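You operate a simulated robot arm through the tools that you are given. There is no shell and no other tool. Be economical: measure what you need, move in short steps, check, and stop when the job is done.

You run a simulated robot arm. Do the job below in one go: nothing can be reset, and whatever is moved stays where it is left.

TASK
Press the teal-end tube on the rewinder chuck and wind on 25 m.
Fine: before you wind, turn the rewinder tension knob till the tension display shows 25 cN; stop when the counter shows 25 m.

Only the result counts: the job must be done as asked and must still hold three seconds after the hand-in. Knocking over, shifting, dropping, spilling or breaking anything else fails it.

THE ROBOT
A 6-joint arm with a two-finger parallel gripper on a trunk, on a base that drives. Base frame: it is fixed to the floor where the robot stands at the start and does not move with it; the origin is under the middle of the robot, x ahead of it, y to its left, z up. Readings come in cm, degrees, newtons and seconds.
With the tool pointing down near the work surface it reaches from about 32 to 82 cm from the robot's upright axis, wherever it stands. Its first joint turns from -166.0 to 166.0 degrees. Places, roughly: red yellow-end cone (6x6x26 cm) [50, -70, 90]; rewinder chuck [70, -30, 80]; rewinder counter [40, -40, 90]; rewinder crank [40, -30, 90]; rewinder nest [50, -70, 80]; rewinder tension display [40, -40, 80]; rewinder tension knob [50, -60, 100]. Payload 3.43 kg.
Tool frame: the origin (TCP) lies between the finger pads and is the grasp point; the fingertips stand 3.4 cm ahead of it; z points along the fingers, y is the line along which they close. Largest opening 12.8 cm; finger width 2.4, thickness 1.2; the body of the gripper, 4.8 by 13 cm, starts 9.6 cm behind the TCP.
Orientation is told as [roll, pitch, yaw] about the base's x, y, z axes, in that order, counted from this pose: with the fingers straight down and closing along the base's y, the tool's x points along the base's -x, its y along +y and its z along -z.

THE INTERFACE
- The arm moves only by the tool apply_moves. Its argument "deltas" is a list of rows, each a list of 6 numbers: the shift along the tool's x, y, z in cm, then the turn, a rotation vector about the tool's x, y, z in degrees. In form: [[x, y, z, ax, ay, az], ...]. A call has 1 to 20 rows; each row is the pose to reach, as a shift and turn from the pose commanded when the call began, along the tool's axes at that moment. "gripper" is the finger opening in cm, from 0 to 12.8, set as the call begins (left out, the last holds). Each row takes 0.2 s and may step no farther than 5 cm and 8.6 degrees from the row before; otherwise, or with a gripper value out of range, the whole call is refused. A pose out of reach is approached as far as the arm can. The call stops where the force on the tool passes 90 N (or 10 N more than at its start, if that is more) or the arm is blocked; 0.2 s more then pass. Each finger travels about 4.5 cm/s and halts on what it meets, pressing with about 28 N; the grip force reading is that of the motor and also rises with nothing between the fingers. The clock runs only during rows and for 0.2 s after the last one: add rows that repeat a pose to give the fingers time. It gives the time, the measured TCP pose, the force on the tool (base axes), the opening and the grip force at its end, in the units of the frame above (readings bear some noise), with the torque about the TCP (base axes, N m) and any sound that the robot's microphone picked up, and new pictures: "pictures" is both (left out), scene, wrist or none.
- Cameras (640 x 400 px; columns grow to the right, rows downward): "scene" is now at [0.46, 10.11, 152.12]; the picture's right is [-0.66, -0.75, 0.00], its down [-0.43, 0.38, -0.82] and it looks along [0.61, -0.55, -0.57] (base axes); focal length 263 px, centre (320, 200). "wrist" rides on the gripper at [7.6, -1.1, -16] in the tool frame; the picture's right is [0.15, 0.99, 0.00], its down [-0.88, 0.13, -0.46] and it looks along [-0.45, 0.07, 0.89] (tool axes); focal length 234 px, centre (320, 200). There is no depth. A picture from a camera that has moved, and an enlarged one, comes with that camera's place and axes in the base frame and with its lens.
- base_move(legs): drives the robot by 1 to 6 legs, each [ahead, turn to the left] in cm and degrees, along the robot's own axes; the way and the turn of a leg run together, so that a leg with both is an arc; at most 150 cm and 180 degrees a leg. The arm and the cameras ride along, it lands a little off, and it stops where it bumps. It gives what a move gives, and a new picture of the scene camera.
- turn_head(pan, tilt): turns the head with the scene camera to pan (to the left, within 155 degrees either way) and tilt (down, from -29 to 69), counted from straight ahead of the robot. It gives what a move gives, and a new picture of the scene camera.
- inspect(camera, box): a new picture of the part [left, top, right, bottom] of that camera's present view, enlarged. It takes no simulated time.
- sign_off(): hands the job in; it is judged then, once.

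Go step by step. Nothing tells you exact positions but the pictures and the camera data: compare them with the known pose of the tool, close in by small moves and look again before you grip or let go. The budget is 120 turns and 260 pictures, counting those below and the enlarged ones. Unless the task says otherwise, let go and move clear before handing in, and close with one line.

The tools are called by a JSON object that holds its "name" and its "arguments". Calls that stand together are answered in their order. apply_moves: Moves the arm, as the interface text tells. Its arguments: {"type":"object","properties":{"deltas":{"type":"array","items":{"type":"array","items":{"type":"number"}}},"gripper":{"type":"number"},"pictures":{"type":"string","enum":["both","scene","wrist","none"]}},"required":["deltas"]} The other tools are called the same way: base_move (legs) drives the base; turn_head (pan, tilt) turns the head that bears the scene camera; inspect (camera, box) takes an enlarged picture of a part of a camera's view; sign_off () hands the job in.

At the start:

```text
t: 0.0
position: [23.9, -29.24, 126.56]
orientation: [0.0, 0.0, 0.2]
ft_force: [-0.9, -0.7, 0.3]
wrist_torque: [0.02, 0.0, -0.03]
opening: 12.81
finger_force: 0.0
robot x, y, heading: [0.19, 0.42, 0.1]
head pan, tilt: [-41.6, 34.7]
```

scene: 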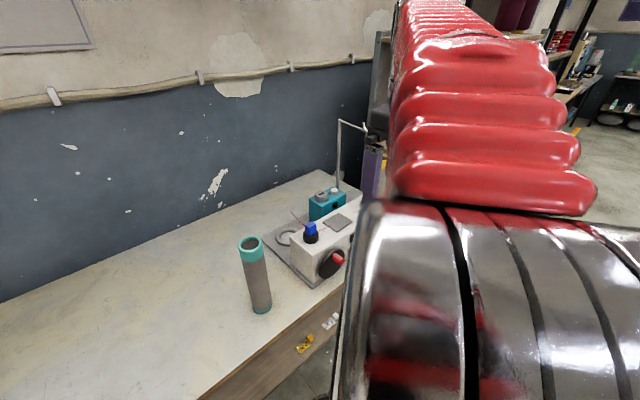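
wrist: 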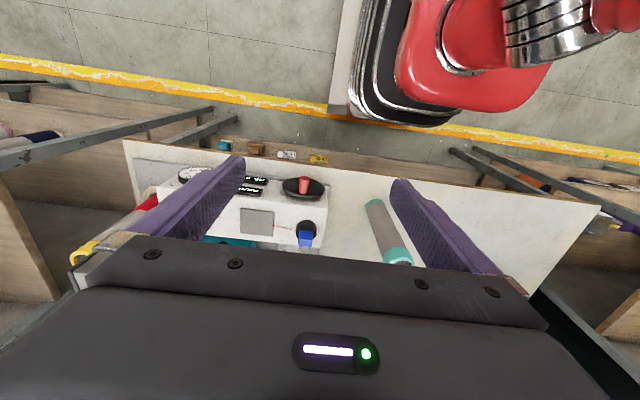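

I see a table with a rewinder (white box, blue knob, red crank, counters) and a grey tube with teal ends standing to its left. I'll look closer first.

{"name": "inspect", "arguments": {"camera": "scene", "box": [220, 160, 380, 340]}}

{"name": "inspect", "arguments": {"camera": "wrist", "box": [60, 130, 440, 280]}}

```text
2.22 times, centred on (300, 250) of scene
camera zoom: at [0.46, 10.11, 152.12], right [-0.66, -0.75, 0.0], down [-0.43, 0.38, -0.82], along [0.61, -0.55, -0.57], focal length 585 px, centre (364, 89)
```

zoom: 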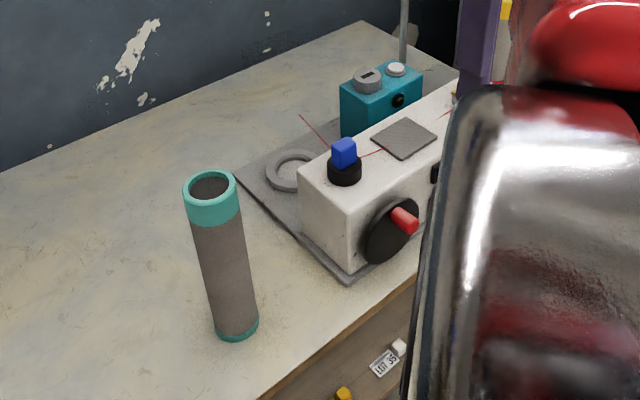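

```text
1.68 times, centred on (250, 205) of wrist
camera zoom: at [16.21, -30.28, 142.51], right [-0.15, 0.99, 0.0], down [0.88, 0.13, 0.46], along [0.45, 0.07, -0.89], focal length 394 px, centre (438, 192)
```

zoom: 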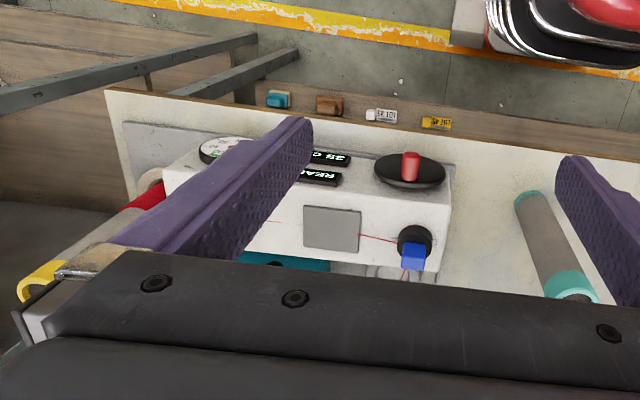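

The arm blocks the view of the rewinder; I'll shift it to the left, well above everything.

{"name": "apply_moves", "arguments": {"deltas": [[-1, 4.5, 0, 0, 0, 0], [-2, 9, 0, 0, 0, 0], [-3, 13.5, 0, 0, 0, 0], [-4, 18, 0, 0, 0, 0], [-5, 22.5, 0, 0, 0, 0], [-6, 27, 0, 0, 0, 0], [-7, 31.5, 0, 0, 0, 0], [-8, 36, 0, 0, 0, 0], [-8, 40, 0, 0, 0, 0], [-8, 44, 0, 0, 0, 0], [-8, 48, 0, 0, 0, 0], [-8, 52, 0, 0, 0, 0]]}}

{"name": "turn_head", "arguments": {"pan": -48, "tilt": 48}}

```text
t: 2.6
position: [31.68, 23.04, 126.7]
orientation: [0.1, -0.1, 0.2]
ft_force: [0.0, 0.0, -0.6]
wrist_torque: [-0.01, -0.02, 0.0]
opening: 12.8
finger_force: 0.0
robot x, y, heading: [0.22, 0.42, -0.2]
head pan, tilt: [-41.6, 34.7]
camera scene: at [0.45, 10.12, 152.12], right [-0.66, -0.75, 0.0], down [-0.43, 0.38, -0.82], along [0.61, -0.55, -0.57], focal length 263 px, centre (320, 200)
camera wrist: at [24.05, 21.91, 142.61], right [-0.15, 0.99, 0.0], down [0.88, 0.13, 0.46], along [0.45, 0.07, -0.89], focal length 234 px, centre (320, 200)
```

scene: 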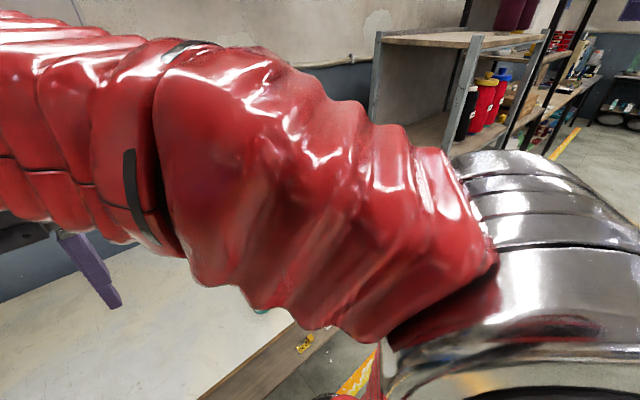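
wrist: 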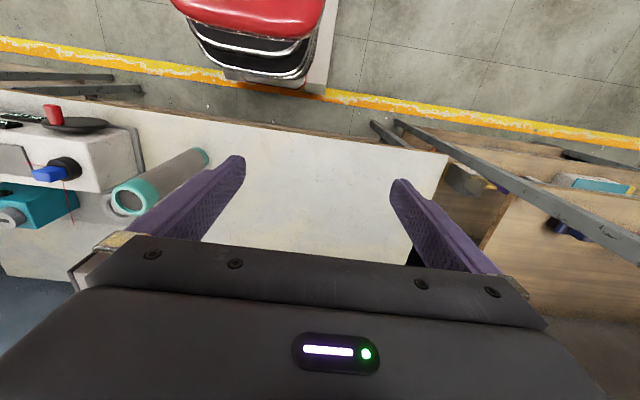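

```text
t: 3.4
position: [31.7, 22.89, 126.53]
orientation: [0.0, -0.1, 0.3]
ft_force: [0.1, -0.5, 0.1]
wrist_torque: [-0.01, 0.02, 0.01]
opening: 12.79
finger_force: 0.1
robot x, y, heading: [0.01, 0.2, -0.1]
head pan, tilt: [-48.0, 48.0]
camera scene: at [-0.85, 10.12, 150.18], right [-0.74, -0.67, 0.0], down [-0.5, 0.55, -0.67], along [0.45, -0.5, -0.74], focal length 263 px, centre (320, 200)
```

scene: 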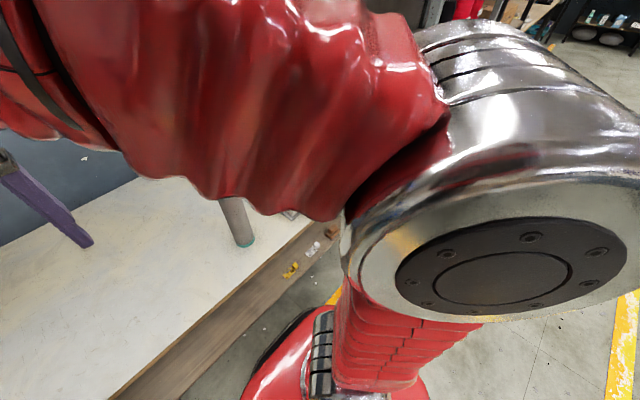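

The shoulder blocks the scene camera on the right side, so I'd like to stand further right (toward -y). I check whether the floor there is free.

{"name": "turn_head", "arguments": {"pan": -85, "tilt": 20}}

{"name": "turn_head", "arguments": {"pan": -20, "tilt": 30}}

```text
t: 4.4
position: [31.62, 22.95, 126.36]
orientation: [0.0, 0.0, 0.2]
ft_force: [1.3, -0.5, 0.0]
wrist_torque: [0.0, 0.02, -0.01]
opening: 12.8
finger_force: 0.1
robot x, y, heading: [0.34, -0.08, 0.2]
head pan, tilt: [-85.0, 20.0]
camera scene: at [-5.31, 6.7, 154.46], right [-1.0, -0.09, 0.0], down [-0.03, 0.34, -0.94], along [0.08, -0.94, -0.34], focal length 263 px, centre (320, 200)
```

scene: 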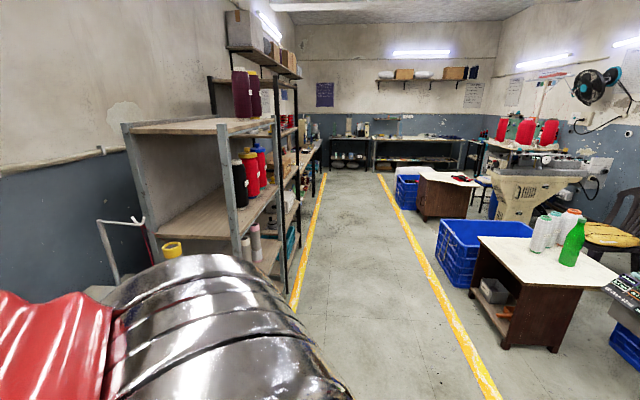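

```text
t: 5.7
position: [31.69, 22.95, 126.67]
orientation: [-0.1, 0.0, 0.2]
ft_force: [-1.1, 0.1, 0.3]
wrist_torque: [0.02, 0.0, 0.01]
opening: 12.81
finger_force: 0.0
robot x, y, heading: [-0.25, 0.26, -0.1]
head pan, tilt: [-20.0, 30.0]
camera scene: at [2.37, 12.88, 152.86], right [-0.34, -0.94, 0.0], down [-0.47, 0.17, -0.87], along [0.81, -0.3, -0.5], focal length 263 px, centre (320, 200)
```

scene: 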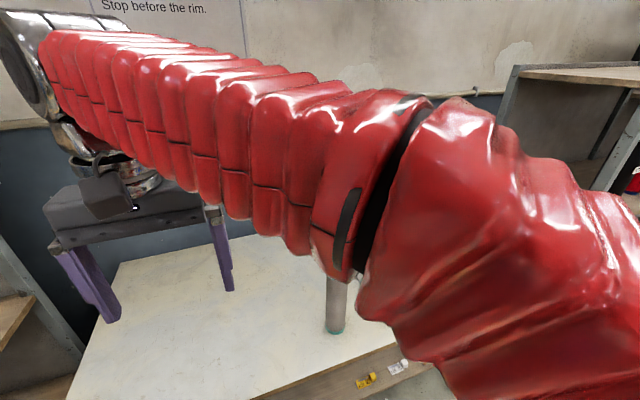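

There are posters on the wall with text; I'll read them.

{"name": "turn_head", "arguments": {"pan": 5, "tilt": -5}}

```text
t: 6.8
position: [31.77, 22.85, 126.51]
orientation: [0.0, 0.0, 0.2]
ft_force: [0.0, 0.1, 0.6]
wrist_torque: [-0.01, 0.0, -0.01]
opening: 12.8
finger_force: 0.1
robot x, y, heading: [-0.28, 0.52, 0.1]
head pan, tilt: [5.0, -5.0]
camera scene: at [2.59, 16.73, 158.46], right [0.09, -1.0, 0.0], down [0.09, 0.01, -1.0], along [0.99, 0.09, 0.09], focal length 263 px, centre (320, 200)
```

scene: 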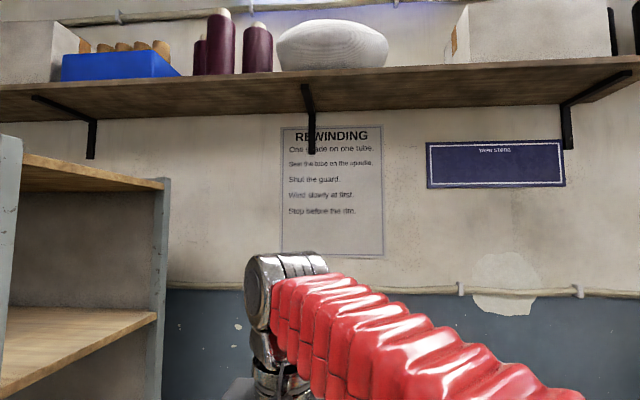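

{"name": "inspect", "arguments": {"camera": "scene", "box": [275, 120, 395, 230]}}

{"name": "inspect", "arguments": {"camera": "scene", "box": [420, 135, 570, 195]}}

```text
3.64 times, centred on (335, 175) of scene
camera zoom: at [2.59, 16.73, 158.46], right [0.09, -1.0, 0.0], down [0.09, 0.01, -1.0], along [0.99, 0.09, 0.09], focal length 958 px, centre (266, 291)
```

zoom: 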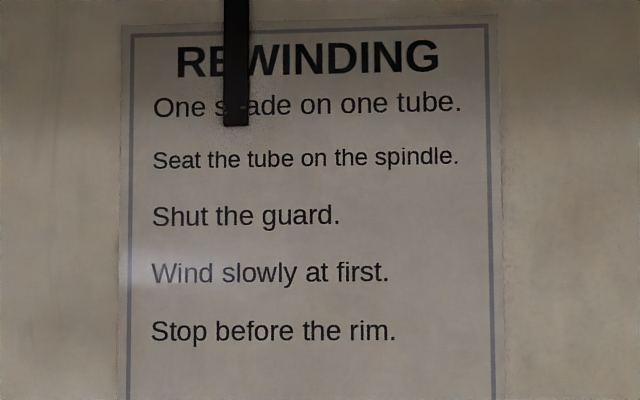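

```text
4.27 times, centred on (495, 165) of scene
camera zoom: at [2.59, 16.73, 158.46], right [0.09, -1.0, 0.0], down [0.09, 0.01, -1.0], along [0.99, 0.09, 0.09], focal length 1123 px, centre (-427, 349)
```

zoom: 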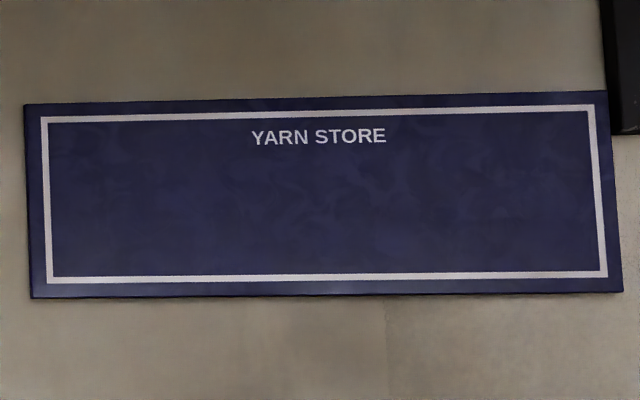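

Nothing more needed from the posters (seat the tube firmly, wind slowly). I now drive to stand ~55 cm further to the right.

{"name": "base_move", "arguments": {"legs": [[-10, 0], [0, 90], [-58, 0], [0, -90]]}}

{"name": "turn_head", "arguments": {"pan": 15, "tilt": 45}}

```text
t: 22.9
position: [21.8, -35.0, 126.62]
orientation: [0.0, 0.1, -0.9]
ft_force: [-0.1, 0.9, -0.6]
wrist_torque: [0.0, -0.01, 0.03]
opening: 12.79
finger_force: 0.0
robot x, y, heading: [-10.32, -55.82, -0.8]
head pan, tilt: [5.0, -5.0]
camera scene: at [-7.67, -39.03, 158.47], right [0.07, -1.0, 0.0], down [0.09, 0.01, -1.0], along [0.99, 0.07, 0.09], focal length 263 px, centre (320, 200)
```

scene: 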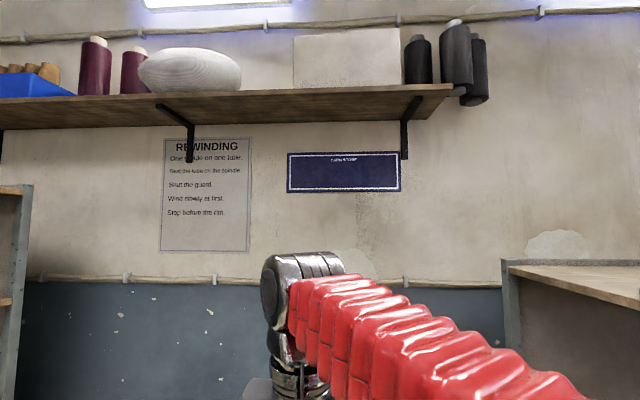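

```text
t: 24.1
position: [21.63, -35.04, 126.66]
orientation: [0.0, 0.1, -0.9]
ft_force: [-0.2, 0.3, -0.2]
wrist_torque: [0.0, 0.02, -0.04]
opening: 12.8
finger_force: 0.0
robot x, y, heading: [-10.38, -55.33, -0.9]
head pan, tilt: [15.0, 45.0]
camera scene: at [-8.5, -37.67, 150.6], right [0.24, -0.97, 0.0], down [-0.69, -0.17, -0.71], along [0.69, 0.17, -0.71], focal length 263 px, centre (320, 200)
```

scene: 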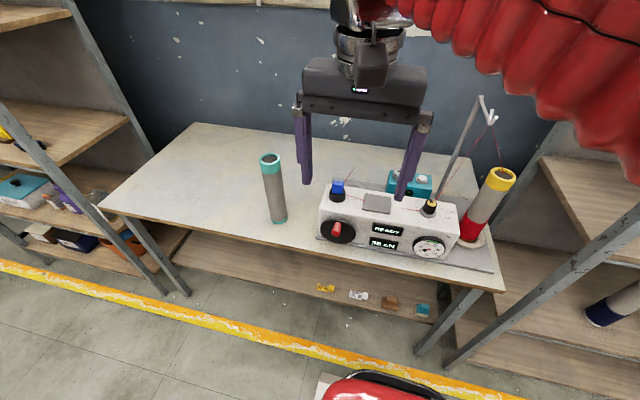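

Great view. Zoom on the rewinder and the surroundings.

{"name": "inspect", "arguments": {"camera": "scene", "box": [310, 160, 530, 298]}}

{"name": "inspect", "arguments": {"camera": "scene", "box": [315, 175, 415, 255]}}

{"name": "inspect", "arguments": {"camera": "wrist", "box": [150, 100, 470, 300]}}

```text
2.90 times, centred on (420, 229) of scene
camera zoom: at [-8.5, -37.67, 150.6], right [0.24, -0.97, 0.0], down [-0.69, -0.17, -0.71], along [0.69, 0.17, -0.71], focal length 763 px, centre (30, 116)
```

zoom: 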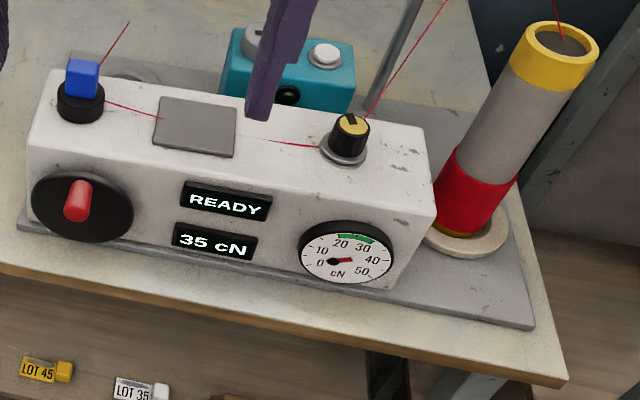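

```text
5.00 times, centred on (365, 215) of scene
camera zoom: at [-8.5, -37.67, 150.6], right [0.24, -0.97, 0.0], down [-0.69, -0.17, -0.71], along [0.69, 0.17, -0.71], focal length 1316 px, centre (95, 125)
```

zoom: 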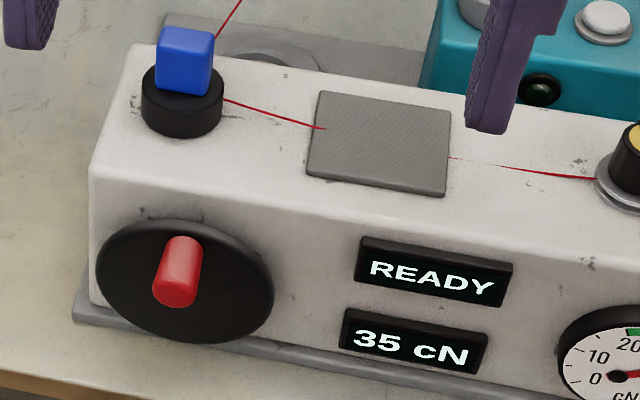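

```text
2.00 times, centred on (310, 200) of wrist
camera zoom: at [13.96, -36.0, 142.63], right [-0.13, 0.99, 0.0], down [0.88, 0.12, 0.46], along [0.45, 0.06, -0.89], focal length 468 px, centre (340, 200)
```

zoom: 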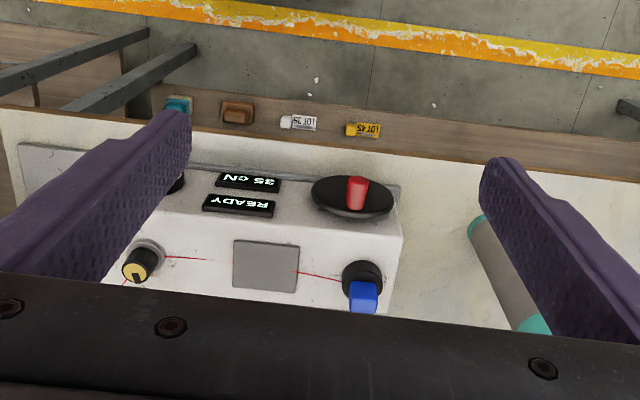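

The tension knob is the yellow-topped black knob (35 cN shown, counter reads READY); the chuck ring is behind the box on the left. I move the hand forward to look at the chuck with the wrist camera.

{"name": "apply_moves", "arguments": {"deltas": [[-4, 0, 0, 0, 0, 0], [-8, 0, 0, 0, 0, 0], [-12, 0, 0, 0, 0, 0], [-16, 1, 0, 0, 0, 0], [-20, 2, 0, 0, 0, 0], [-24, 3, 0, 0, 0, 0]]}}

```text
t: 25.5
position: [45.55, -32.13, 126.74]
orientation: [0.0, 0.0, -0.8]
ft_force: [-0.5, -0.1, 1.4]
wrist_torque: [-0.01, -0.08, 0.01]
opening: 12.77
finger_force: 0.1
robot x, y, heading: [-10.53, -55.38, -1.0]
head pan, tilt: [15.0, 45.0]
camera scene: at [-8.52, -37.68, 150.6], right [0.24, -0.97, 0.0], down [-0.69, -0.17, -0.71], along [0.69, 0.17, -0.71], focal length 263 px, centre (320, 200)
camera wrist: at [37.91, -33.14, 142.77], right [-0.13, 0.99, 0.0], down [0.88, 0.12, 0.46], along [0.45, 0.06, -0.89], focal length 234 px, centre (320, 200)
```

scene: 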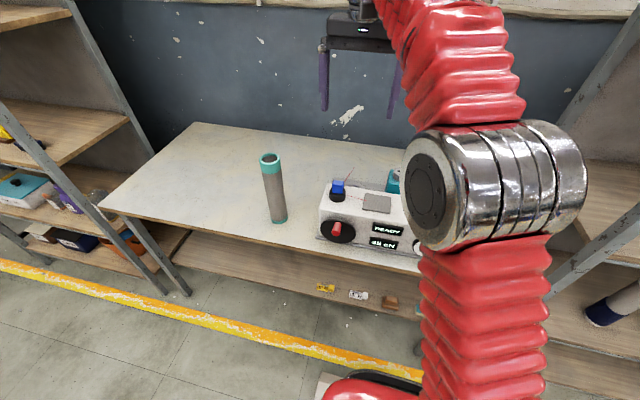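
wrist: 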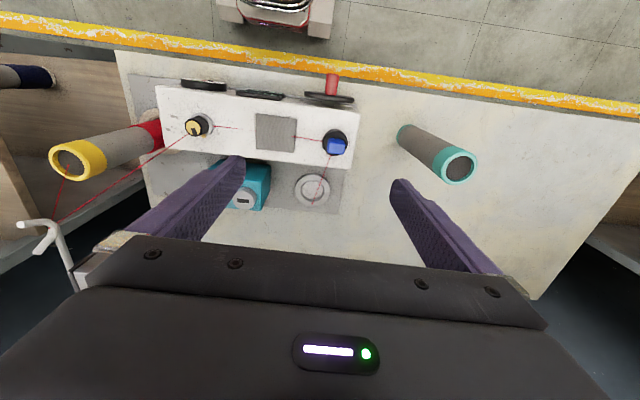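

{"name": "inspect", "arguments": {"camera": "wrist", "box": [230, 90, 390, 225]}}

{"name": "inspect", "arguments": {"camera": "wrist", "box": [380, 90, 500, 200]}}

```text
2.96 times, centred on (310, 158) of wrist
camera zoom: at [37.91, -33.14, 142.77], right [-0.13, 0.99, 0.0], down [0.88, 0.12, 0.46], along [0.45, 0.06, -0.89], focal length 694 px, centre (350, 326)
```

zoom: 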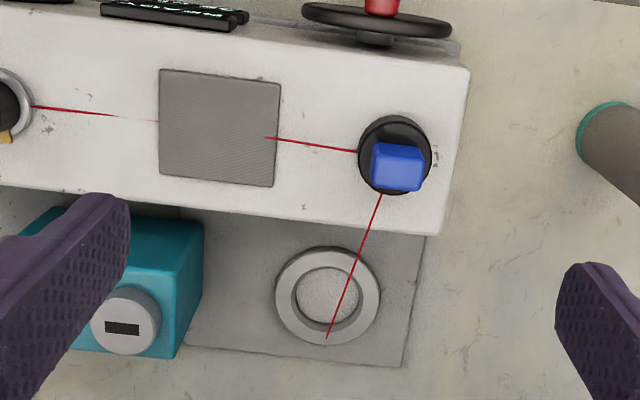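

```text
3.64 times, centred on (440, 145) of wrist
camera zoom: at [37.91, -33.14, 142.77], right [-0.13, 0.99, 0.0], down [0.88, 0.12, 0.46], along [0.45, 0.06, -0.89], focal length 852 px, centre (-116, 400)
```

zoom: 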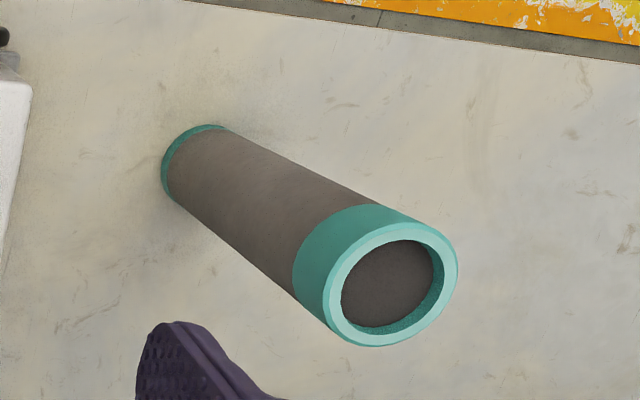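

{"name": "inspect", "arguments": {"camera": "wrist", "box": [286, 165, 342, 215]}}

{"name": "inspect", "arguments": {"camera": "scene", "box": [310, 150, 410, 220]}}

```text
8.00 times, centred on (314, 190) of wrist
camera zoom: at [37.91, -33.14, 142.77], right [-0.13, 0.99, 0.0], down [0.88, 0.12, 0.46], along [0.45, 0.06, -0.89], focal length 1873 px, centre (368, 280)
```

zoom: 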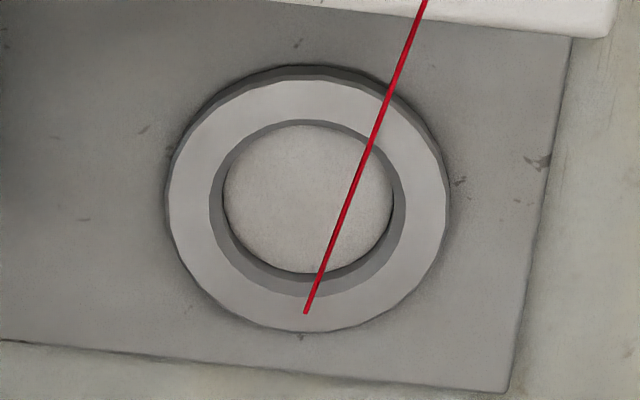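

```text
5.71 times, centred on (360, 185) of scene
camera zoom: at [-8.52, -37.68, 150.6], right [0.24, -0.97, 0.0], down [-0.69, -0.17, -0.71], along [0.69, 0.17, -0.71], focal length 1505 px, centre (91, 286)
```

zoom: 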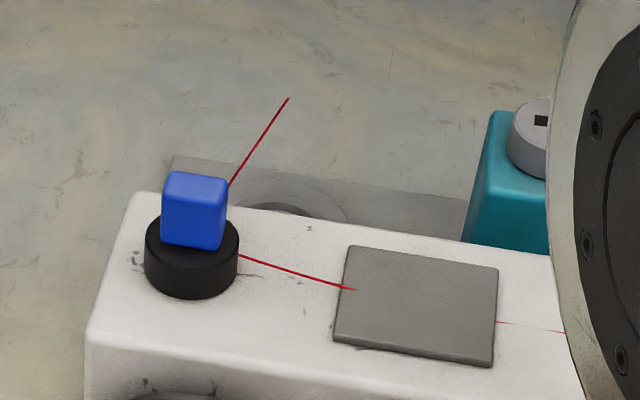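

The chuck is a socket ring near (66, -31.6), the tube near (47, -9). The chuck is near my reach limit, so I drive 10 cm ahead, then move over the tube.

{"name": "base_move", "arguments": {"legs": [[10, 1]]}}

```text
t: 26.8
position: [55.48, -31.39, 126.63]
orientation: [0.1, 0.0, 0.0]
ft_force: [-1.1, 1.2, -0.1]
wrist_torque: [-0.03, 0.02, 0.01]
opening: 12.81
finger_force: 0.0
robot x, y, heading: [-0.65, -55.64, 0.1]
head pan, tilt: [15.0, 45.0]
camera scene: at [1.33, -37.87, 150.59], right [0.26, -0.96, 0.0], down [-0.68, -0.19, -0.71], along [0.68, 0.19, -0.71], focal length 263 px, centre (320, 200)
```

scene: 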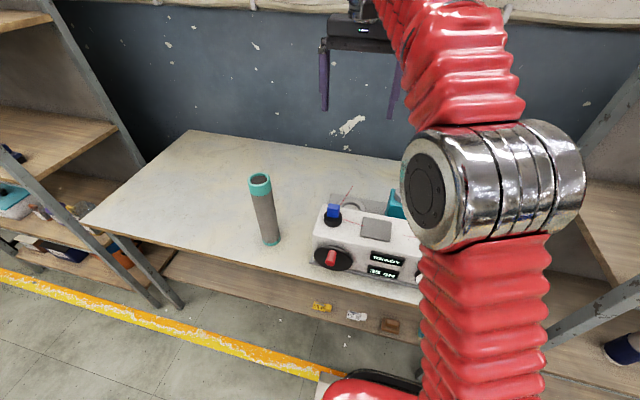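

{"name": "apply_moves", "arguments": {"deltas": [[2, 4, 0, 0, 0, 0], [4, 8, 0, 0, 0, 0], [6, 12, 0, 0, 0, 0], [8, 16, 0, 0, 0, 0], [8.2, 20, 0, 0, 0, 0], [8.2, 22.4, 0, 0, 0, 0]]}}

```text
t: 28.2
position: [46.05, -10.06, 125.17]
orientation: [0.1, -0.1, -0.1]
ft_force: [1.1, 0.5, 0.2]
wrist_torque: [0.02, 0.01, 0.03]
opening: 12.79
finger_force: 0.1
out of reach, approached as far as the arm can: row 5, 6
robot x, y, heading: [-0.49, -55.73, 0.2]
head pan, tilt: [15.0, 45.0]
camera scene: at [1.32, -37.87, 150.6], right [0.26, -0.96, 0.0], down [-0.68, -0.19, -0.71], along [0.68, 0.19, -0.71], focal length 263 px, centre (320, 200)
camera wrist: at [38.38, -11.23, 141.24], right [-0.15, 0.99, 0.0], down [0.88, 0.13, 0.46], along [0.45, 0.07, -0.89], focal length 234 px, centre (320, 200)
```

scene: 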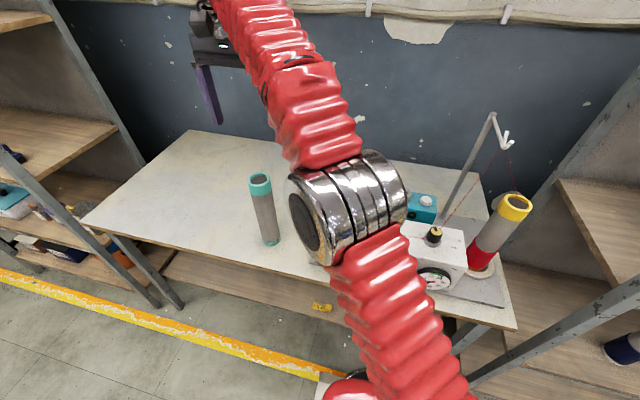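
wrist: 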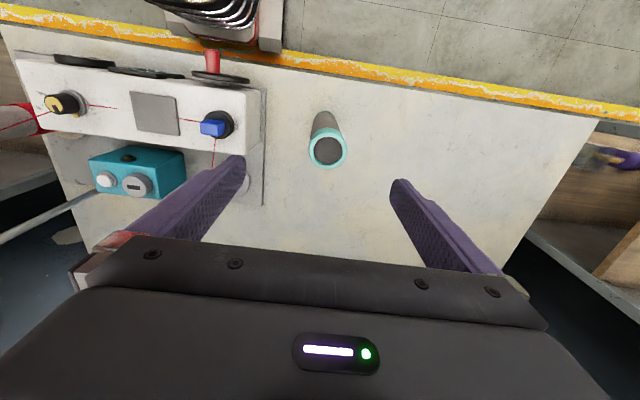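

Tube at about (47.1, -8.5). I descend part way and recheck.

{"name": "apply_moves", "arguments": {"deltas": [[0, 0.3, 4, 0, 0, 0], [0, 0.5, 8, 0, 0, 0], [0, 0.5, 12, 0, 0, 0], [0, 0.5, 14, 0, 0, 0]]}}

```text
t: 29.2
position: [45.94, -9.4, 111.3]
orientation: [0.0, -0.1, 0.0]
ft_force: [-0.1, -0.6, -0.7]
wrist_torque: [-0.02, 0.03, 0.04]
opening: 12.81
finger_force: 0.0
robot x, y, heading: [-0.33, -55.22, 0.2]
head pan, tilt: [15.0, 45.0]
camera scene: at [1.32, -37.87, 150.6], right [0.26, -0.96, 0.0], down [-0.68, -0.19, -0.71], along [0.68, 0.19, -0.71], focal length 263 px, centre (320, 200)
camera wrist: at [38.38, -10.47, 127.32], right [-0.15, 0.99, 0.0], down [0.88, 0.13, 0.46], along [0.45, 0.07, -0.89], focal length 234 px, centre (320, 200)
```

scene: 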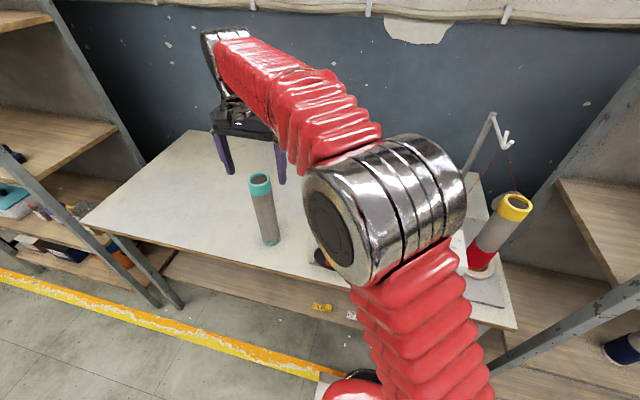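
wrist: 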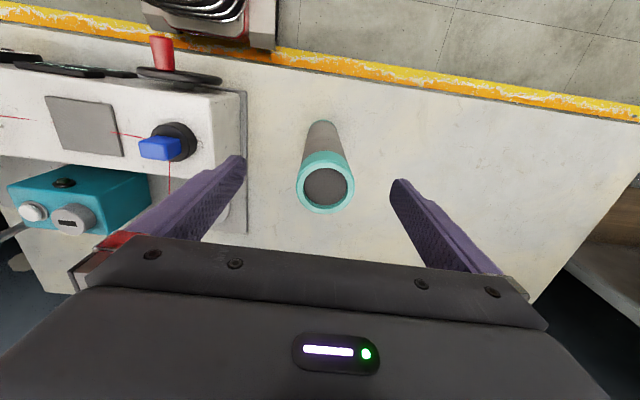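

{"name": "apply_moves", "arguments": {"deltas": [[-0.7, 0.5, 0, 0, 0, 0], [-1.3, 0.9, 2, 0, 0, 0], [-1.3, 0.9, 5, 0, 0, 0], [-1.3, 0.9, 8.5, 0, 0, 0], [-1.3, 0.9, 11, 0, 0, 0], [-1.3, 0.9, 13, 0, 0, 0]]}}

```text
t: 30.6
position: [47.35, -8.64, 98.32]
orientation: [-0.1, 0.0, 0.0]
ft_force: [-0.5, 0.1, -0.3]
wrist_torque: [-0.03, 0.0, 0.01]
opening: 12.79
finger_force: 0.1
robot x, y, heading: [-0.45, -55.75, 0.6]
head pan, tilt: [15.0, 45.0]
camera scene: at [1.32, -37.87, 150.59], right [0.26, -0.96, 0.0], down [-0.68, -0.19, -0.71], along [0.68, 0.19, -0.71], focal length 263 px, centre (320, 200)
camera wrist: at [39.75, -9.7, 114.3], right [-0.15, 0.99, 0.0], down [0.88, 0.13, 0.46], along [0.45, 0.07, -0.89], focal length 234 px, centre (320, 200)
```

scene: 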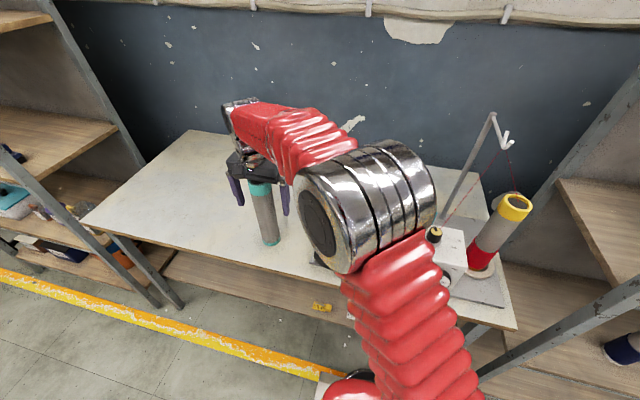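
wrist: 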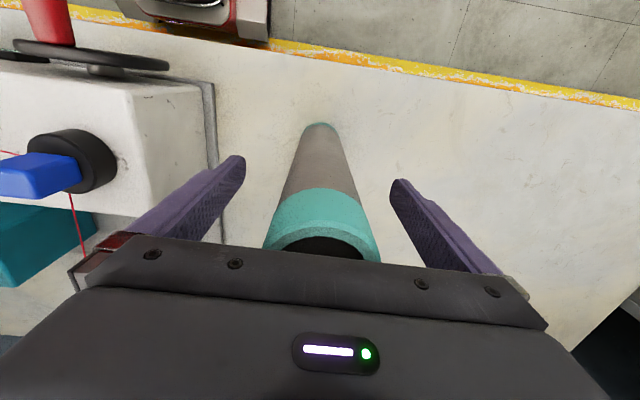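

The tube is between the fingers; I close.

{"name": "apply_moves", "arguments": {"deltas": [[0, 0, 0, 0, 0, 0], [0, 0, 0, 0, 0, 0], [0, 0, 0, 0, 0, 0], [0, 0, 0, 0, 0, 0], [0, 0, 0, 0, 0, 0], [0, 0, 0, 0, 0, 0], [0, 0, 0, 0, 0, 0], [0, 0, 0, 0, 0, 0]], "gripper": 4.5, "pictures": "wrist"}}

```text
t: 32.4
position: [47.33, -8.6, 98.34]
orientation: [0.0, 0.0, -0.1]
ft_force: [-0.8, 0.3, 0.6]
wrist_torque: [0.11, -0.03, 0.02]
opening: 5.91
finger_force: 28.1
robot x, y, heading: [-0.37, -55.26, 0.2]
head pan, tilt: [15.0, 45.0]
camera wrist: at [39.75, -9.7, 114.33], right [-0.15, 0.99, 0.0], down [0.88, 0.13, 0.46], along [0.45, 0.07, -0.89], focal length 234 px, centre (320, 200)
```

wrist: 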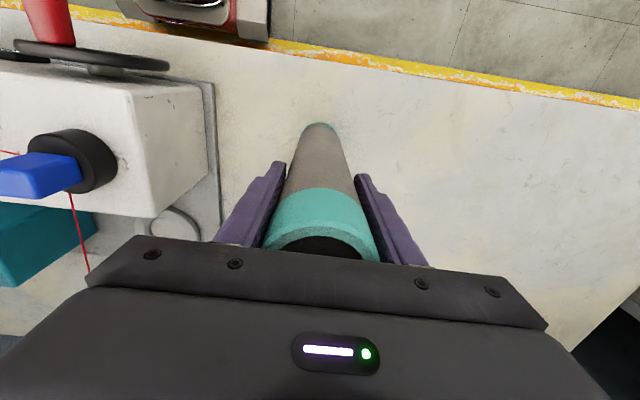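

{"name": "apply_moves", "arguments": {"deltas": [[0, 0, -2, 0, 0, 0], [0, 0, -5, 0, 0, 0], [0, 0, -7, 0, 0, 0], [-3, 0, -7, 0, 0, 0], [-6, 0, -7, 0, 0, 0], [-9, -2, -7, 0, 0, 0], [-12, -5, -7, 0, 0, 0], [-15, -8, -7, 0, 0, 0], [-17, -11, -7, 0, 0, 0]], "gripper": 4}}

```text
t: 34.4
position: [64.46, -19.49, 105.06]
orientation: [0.0, 0.1, 0.2]
ft_force: [-0.9, -0.3, -1.0]
wrist_torque: [-0.01, -0.01, -0.02]
opening: 5.9
finger_force: 28.5
robot x, y, heading: [-0.46, -56.03, 0.2]
head pan, tilt: [15.0, 45.0]
camera scene: at [1.33, -37.87, 150.59], right [0.26, -0.96, 0.0], down [-0.68, -0.19, -0.71], along [0.68, 0.19, -0.71], focal length 263 px, centre (320, 200)
camera wrist: at [56.87, -20.64, 121.16], right [-0.15, 0.99, 0.0], down [0.88, 0.13, 0.46], along [0.45, 0.07, -0.89], focal length 234 px, centre (320, 200)
```

scene: 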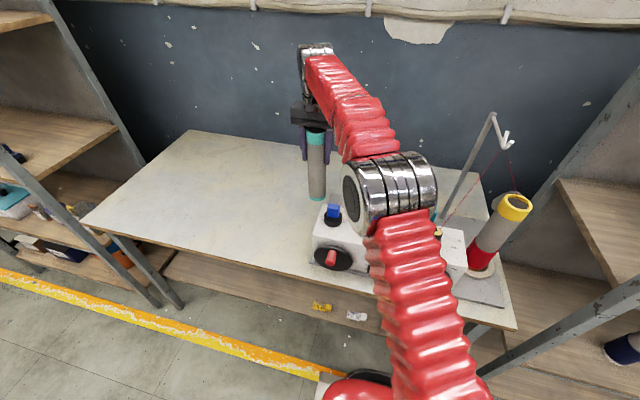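
wrist: 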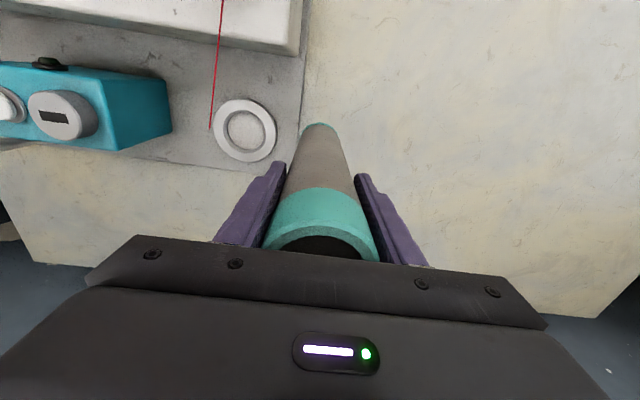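

{"name": "inspect", "arguments": {"camera": "wrist", "box": [200, 80, 360, 180]}}

```text
4.00 times, centred on (280, 130) of wrist
camera zoom: at [56.87, -20.64, 121.16], right [-0.15, 0.99, 0.0], down [0.88, 0.13, 0.46], along [0.45, 0.07, -0.89], focal length 937 px, centre (480, 480)
```

zoom: 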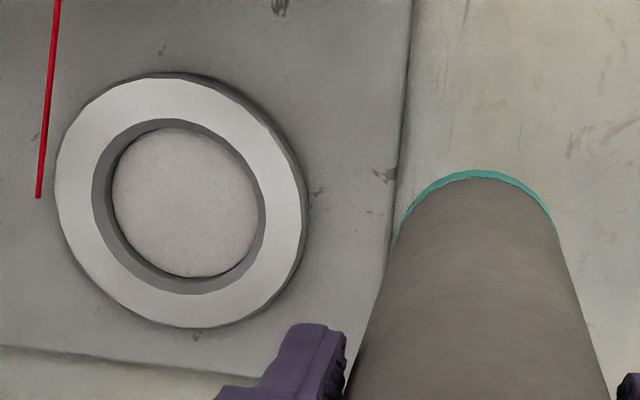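

{"name": "apply_moves", "arguments": {"deltas": [[-0.6, -4, 0, 0, 0, 0], [-1.2, -8, 0, 0, 0, 0], [-1.2, -11.9, 0, 0, 0, 0]]}}

{"name": "inspect", "arguments": {"camera": "wrist", "box": [240, 80, 400, 180]}}

```text
t: 35.2
position: [65.39, -31.39, 105.2]
orientation: [0.0, 0.0, 0.1]
ft_force: [0.7, -0.9, -1.8]
wrist_torque: [0.01, 0.01, -0.01]
opening: 5.92
finger_force: 27.7
robot x, y, heading: [-0.67, -55.57, 0.3]
head pan, tilt: [15.0, 45.0]
camera scene: at [1.35, -37.87, 150.59], right [0.26, -0.96, 0.0], down [-0.68, -0.19, -0.71], along [0.68, 0.19, -0.71], focal length 263 px, centre (320, 200)
camera wrist: at [57.82, -32.47, 121.18], right [-0.15, 0.99, 0.0], down [0.88, 0.13, 0.46], along [0.45, 0.07, -0.89], focal length 234 px, centre (320, 200)
```

scene: 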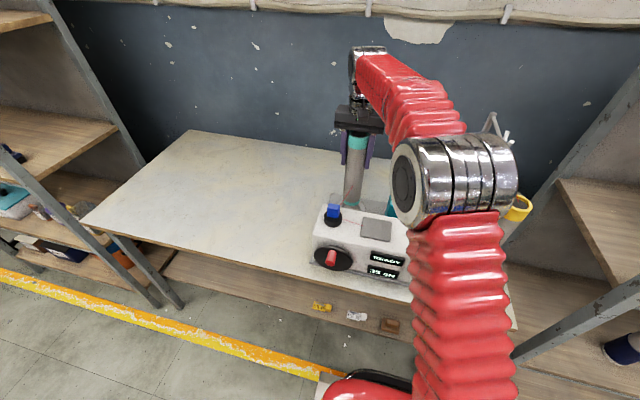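
wrist: 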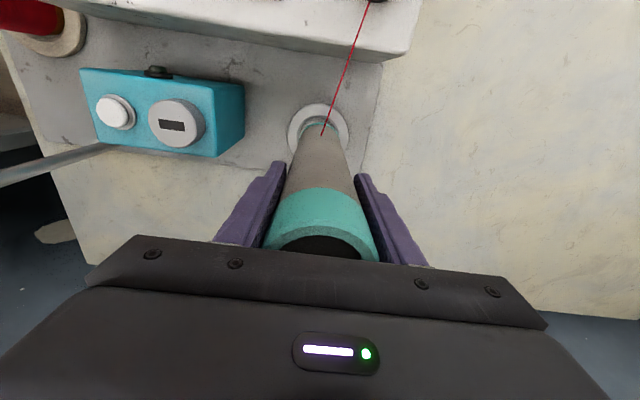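

```text
4.00 times, centred on (320, 130) of wrist
camera zoom: at [57.82, -32.47, 121.18], right [-0.15, 0.99, 0.0], down [0.88, 0.13, 0.46], along [0.45, 0.07, -0.89], focal length 937 px, centre (320, 480)
```

zoom: 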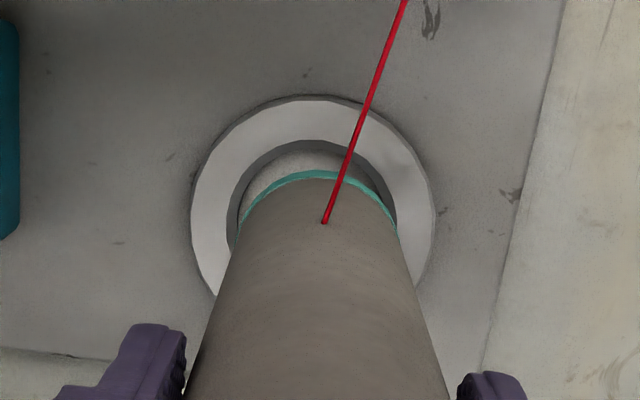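

{"name": "apply_moves", "arguments": {"deltas": [[0, -0.25, 0, 0, 0, 0], [0, -0.25, 1.5, 0, 0, 0], [0, -0.25, 2.8, 0, 0, 0]], "pictures": "none"}}

{"name": "inspect", "arguments": {"camera": "wrist", "box": [240, 80, 400, 180]}}

```text
t: 36.0
position: [65.65, -31.65, 102.5]
orientation: [0.1, -0.1, -0.1]
ft_force: [-0.3, 0.0, -0.9]
wrist_torque: [0.02, -0.02, 0.0]
opening: 5.9
finger_force: 27.9
robot x, y, heading: [-0.4, -55.52, 0.4]
head pan, tilt: [15.0, 45.0]
```

```text
4.00 times, centred on (320, 130) of wrist
camera zoom: at [57.98, -32.84, 118.48], right [-0.15, 0.99, 0.0], down [0.88, 0.13, 0.46], along [0.45, 0.07, -0.89], focal length 937 px, centre (320, 480)
```

zoom: 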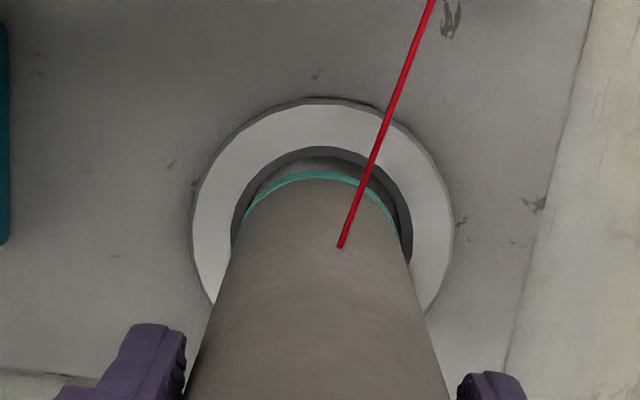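

{"name": "apply_moves", "arguments": {"deltas": [[0.3, 0.05, 0, 0, 0, 0], [0.3, 0.05, 1, 0, 0, 0]], "pictures": "none"}}

{"name": "inspect", "arguments": {"camera": "wrist", "box": [240, 80, 400, 180]}}

```text
t: 36.6
position: [65.29, -31.72, 101.4]
orientation: [0.0, 0.0, 0.0]
ft_force: [0.8, -0.1, -1.0]
wrist_torque: [-0.02, -0.01, -0.01]
opening: 5.89
finger_force: 27.8
robot x, y, heading: [-0.47, -55.6, 0.2]
head pan, tilt: [15.0, 45.0]
```

```text
4.00 times, centred on (320, 130) of wrist
camera zoom: at [57.65, -32.86, 117.42], right [-0.15, 0.99, 0.0], down [0.88, 0.13, 0.46], along [0.45, 0.07, -0.89], focal length 937 px, centre (320, 480)
```

zoom: 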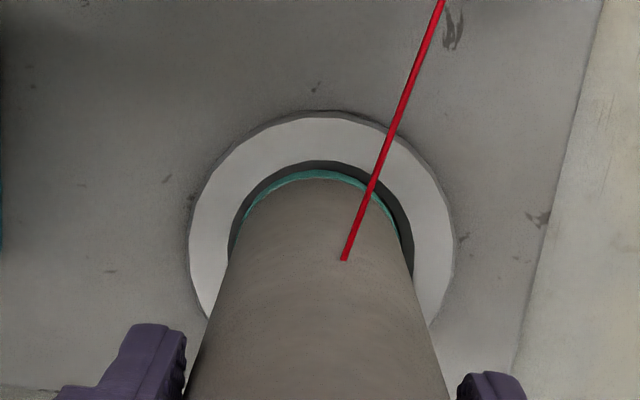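

Aligned well; descending until contact.

{"name": "apply_moves", "arguments": {"deltas": [[0, 0.05, 0.5, 0, 0, 0], [0, 0.05, 1, 0, 0, 0], [0, 0.05, 1.4, 0, 0, 0], [0, 0.05, 1.8, 0, 0, 0], [0, 0.05, 2.1, 0, 0, 0], [0, 0.05, 2.4, 0, 0, 0], [0, 0.05, 2.7, 0, 0, 0]]}}

{"name": "inspect", "arguments": {"camera": "wrist", "box": [240, 80, 400, 180]}}

```text
t: 38.2
position: [65.23, -31.62, 98.68]
orientation: [0.0, 0.0, 0.0]
ft_force: [1.5, -1.3, 14.6]
wrist_torque: [0.08, -0.18, 0.09]
opening: 5.88
finger_force: 28.3
robot x, y, heading: [-0.16, -55.27, -0.0]
head pan, tilt: [15.0, 45.0]
camera scene: at [1.3, -37.89, 150.6], right [0.26, -0.96, 0.0], down [-0.68, -0.19, -0.71], along [0.68, 0.19, -0.71], focal length 263 px, centre (320, 200)
camera wrist: at [57.67, -32.75, 114.66], right [-0.15, 0.99, 0.0], down [0.88, 0.13, 0.45], along [0.45, 0.07, -0.89], focal length 234 px, centre (320, 200)
```

scene: 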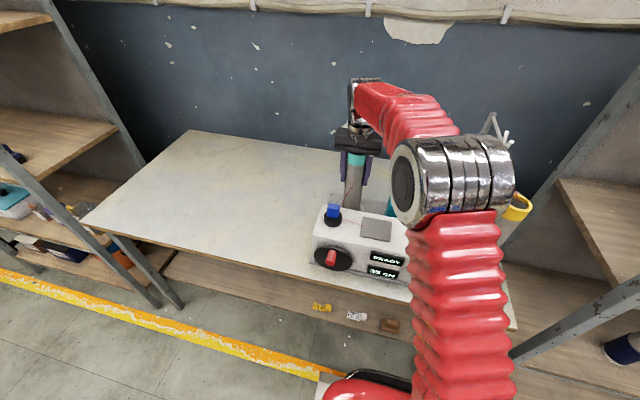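
wrist: 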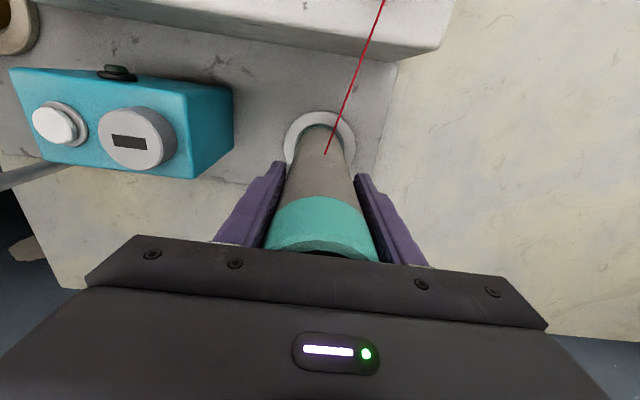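

```text
4.00 times, centred on (320, 130) of wrist
camera zoom: at [57.67, -32.75, 114.66], right [-0.15, 0.99, 0.0], down [0.88, 0.13, 0.45], along [0.45, 0.07, -0.89], focal length 937 px, centre (320, 480)
```

zoom: 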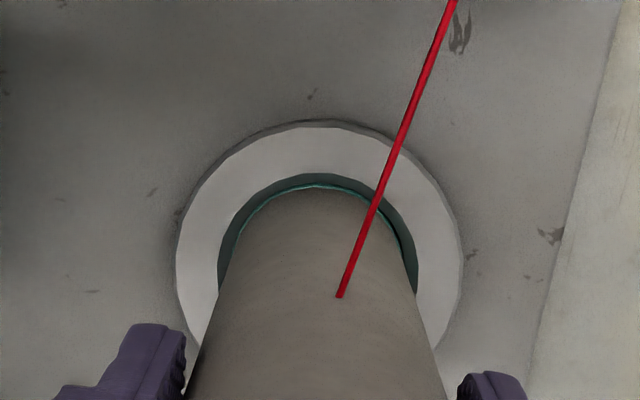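

It's in the socket with 14.6 N contact. I press further.

{"name": "apply_moves", "arguments": {"deltas": [[0, 0, 0.3, 0, 0, 0], [0, 0, 0.6, 0, 0, 0], [0, 0, 0.9, 0, 0, 0], [0, 0, 0.9, 0, 0, 0]], "pictures": "wrist"}}

```text
t: 39.2
position: [65.44, -31.69, 97.89]
orientation: [-0.1, 0.0, 0.0]
ft_force: [1.9, 2.0, 27.5]
wrist_torque: [0.19, -0.42, 0.19]
opening: 5.9
finger_force: 27.8
robot x, y, heading: [-0.49, -55.56, 0.1]
head pan, tilt: [15.0, 45.0]
camera wrist: at [57.67, -32.8, 113.95], right [-0.15, 0.99, 0.0], down [0.88, 0.13, 0.46], along [0.45, 0.07, -0.89], focal length 234 px, centre (320, 200)
```

wrist: 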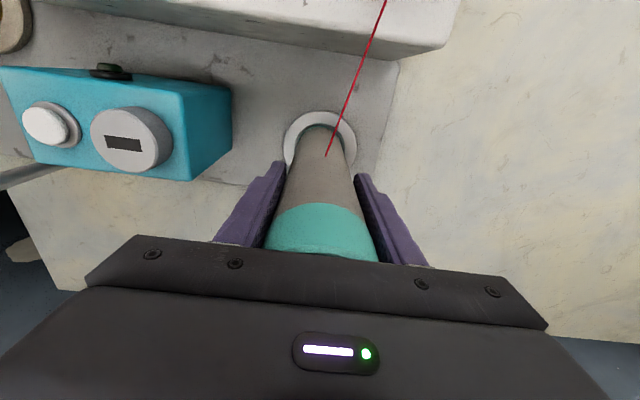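

Friction limit reached (slipping at 27 N). I release, rise above the tube and press down on its rim with fingers partially closed.

{"name": "apply_moves", "arguments": {"deltas": [[0, 0, 0, 0, 0, 0], [0, 0, 0, 0, 0, 0], [0, 0, 0, 0, 0, 0], [0, 0, 0, 0, 0, 0], [0, 0, 0, 0, 0, 0], [0, 0, 0, 0, 0, 0], [0, 0, -3, 0, 0, 0], [0, 0, -7, 0, 0, 0], [0, 0, -11, 0, 0, 0], [0, 0, -14, 0, 0, 0]], "gripper": 11}}

```text
t: 41.4
position: [65.43, -31.84, 111.77]
orientation: [0.1, 0.1, 0.0]
ft_force: [0.0, -0.2, -0.6]
wrist_torque: [0.02, 0.0, 0.02]
opening: 10.97
finger_force: 0.1
robot x, y, heading: [-0.34, -55.78, 0.0]
head pan, tilt: [15.0, 45.0]
camera scene: at [1.35, -37.87, 150.59], right [0.26, -0.96, 0.0], down [-0.68, -0.19, -0.71], along [0.68, 0.19, -0.71], focal length 263 px, centre (320, 200)
camera wrist: at [57.84, -32.89, 127.73], right [-0.15, 0.99, 0.0], down [0.88, 0.13, 0.45], along [0.45, 0.07, -0.89], focal length 234 px, centre (320, 200)
```

scene: 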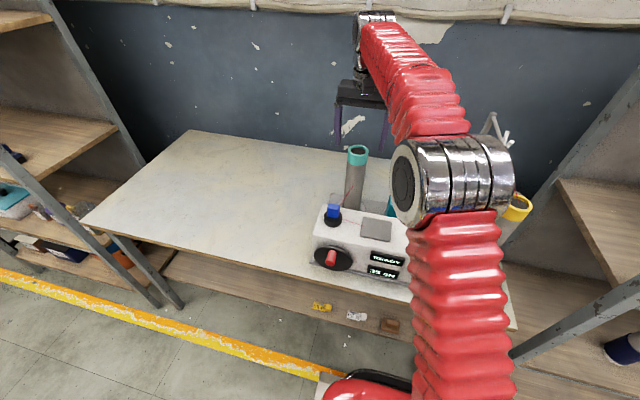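
wrist: 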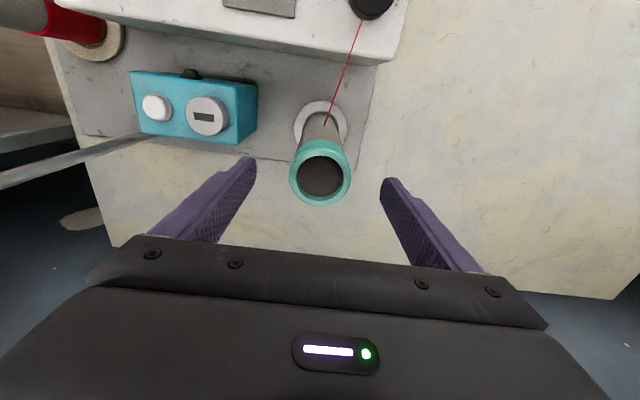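

{"name": "apply_moves", "arguments": {"deltas": [[-0.3, 0.1, 0, 0, 0, 0], [-0.3, 0.1, 0, 0, 0, 0], [-0.3, 0.1, 0, 0, 0, 0], [-0.3, 0.1, 0, 0, 0, 0], [-0.3, 0.1, 0, 0, 0, 0], [-0.3, 0.1, 0, 0, 0, 0], [-0.3, 0.1, 1, 0, 0, 0], [-0.3, 0.1, 1.5, 0, 0, 0], [-0.3, 0.1, 2, 0, 0, 0], [-0.3, 0.1, 2.4, 0, 0, 0]], "gripper": 4.2}}

```text
t: 43.6
position: [65.51, -31.65, 110.55]
orientation: [0.3, -1.0, 0.0]
ft_force: [-1.8, -4.2, 78.2]
wrist_torque: [-1.0, 0.69, -0.02]
opening: 4.18
finger_force: 0.2
robot x, y, heading: [-0.19, -55.68, 0.2]
head pan, tilt: [15.0, 45.0]
camera scene: at [1.07, -37.94, 150.61], right [0.26, -0.96, 0.0], down [-0.68, -0.19, -0.71], along [0.68, 0.19, -0.71], focal length 263 px, centre (320, 200)
camera wrist: at [57.58, -32.82, 126.42], right [-0.15, 0.99, 0.0], down [0.87, 0.13, 0.47], along [0.47, 0.07, -0.88], focal length 234 px, centre (320, 200)
```

scene: 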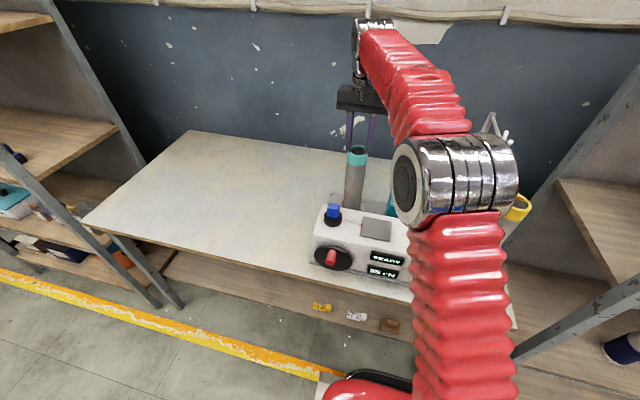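
wrist: 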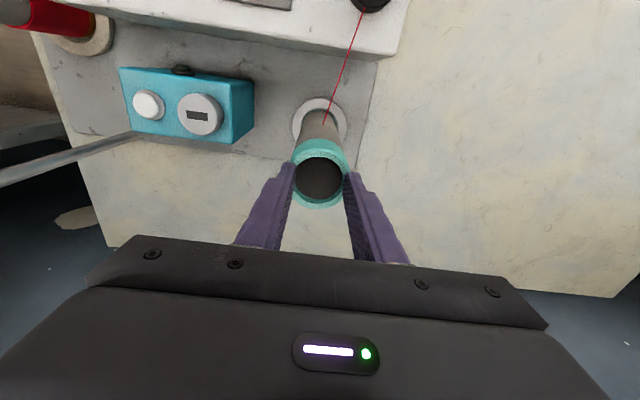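

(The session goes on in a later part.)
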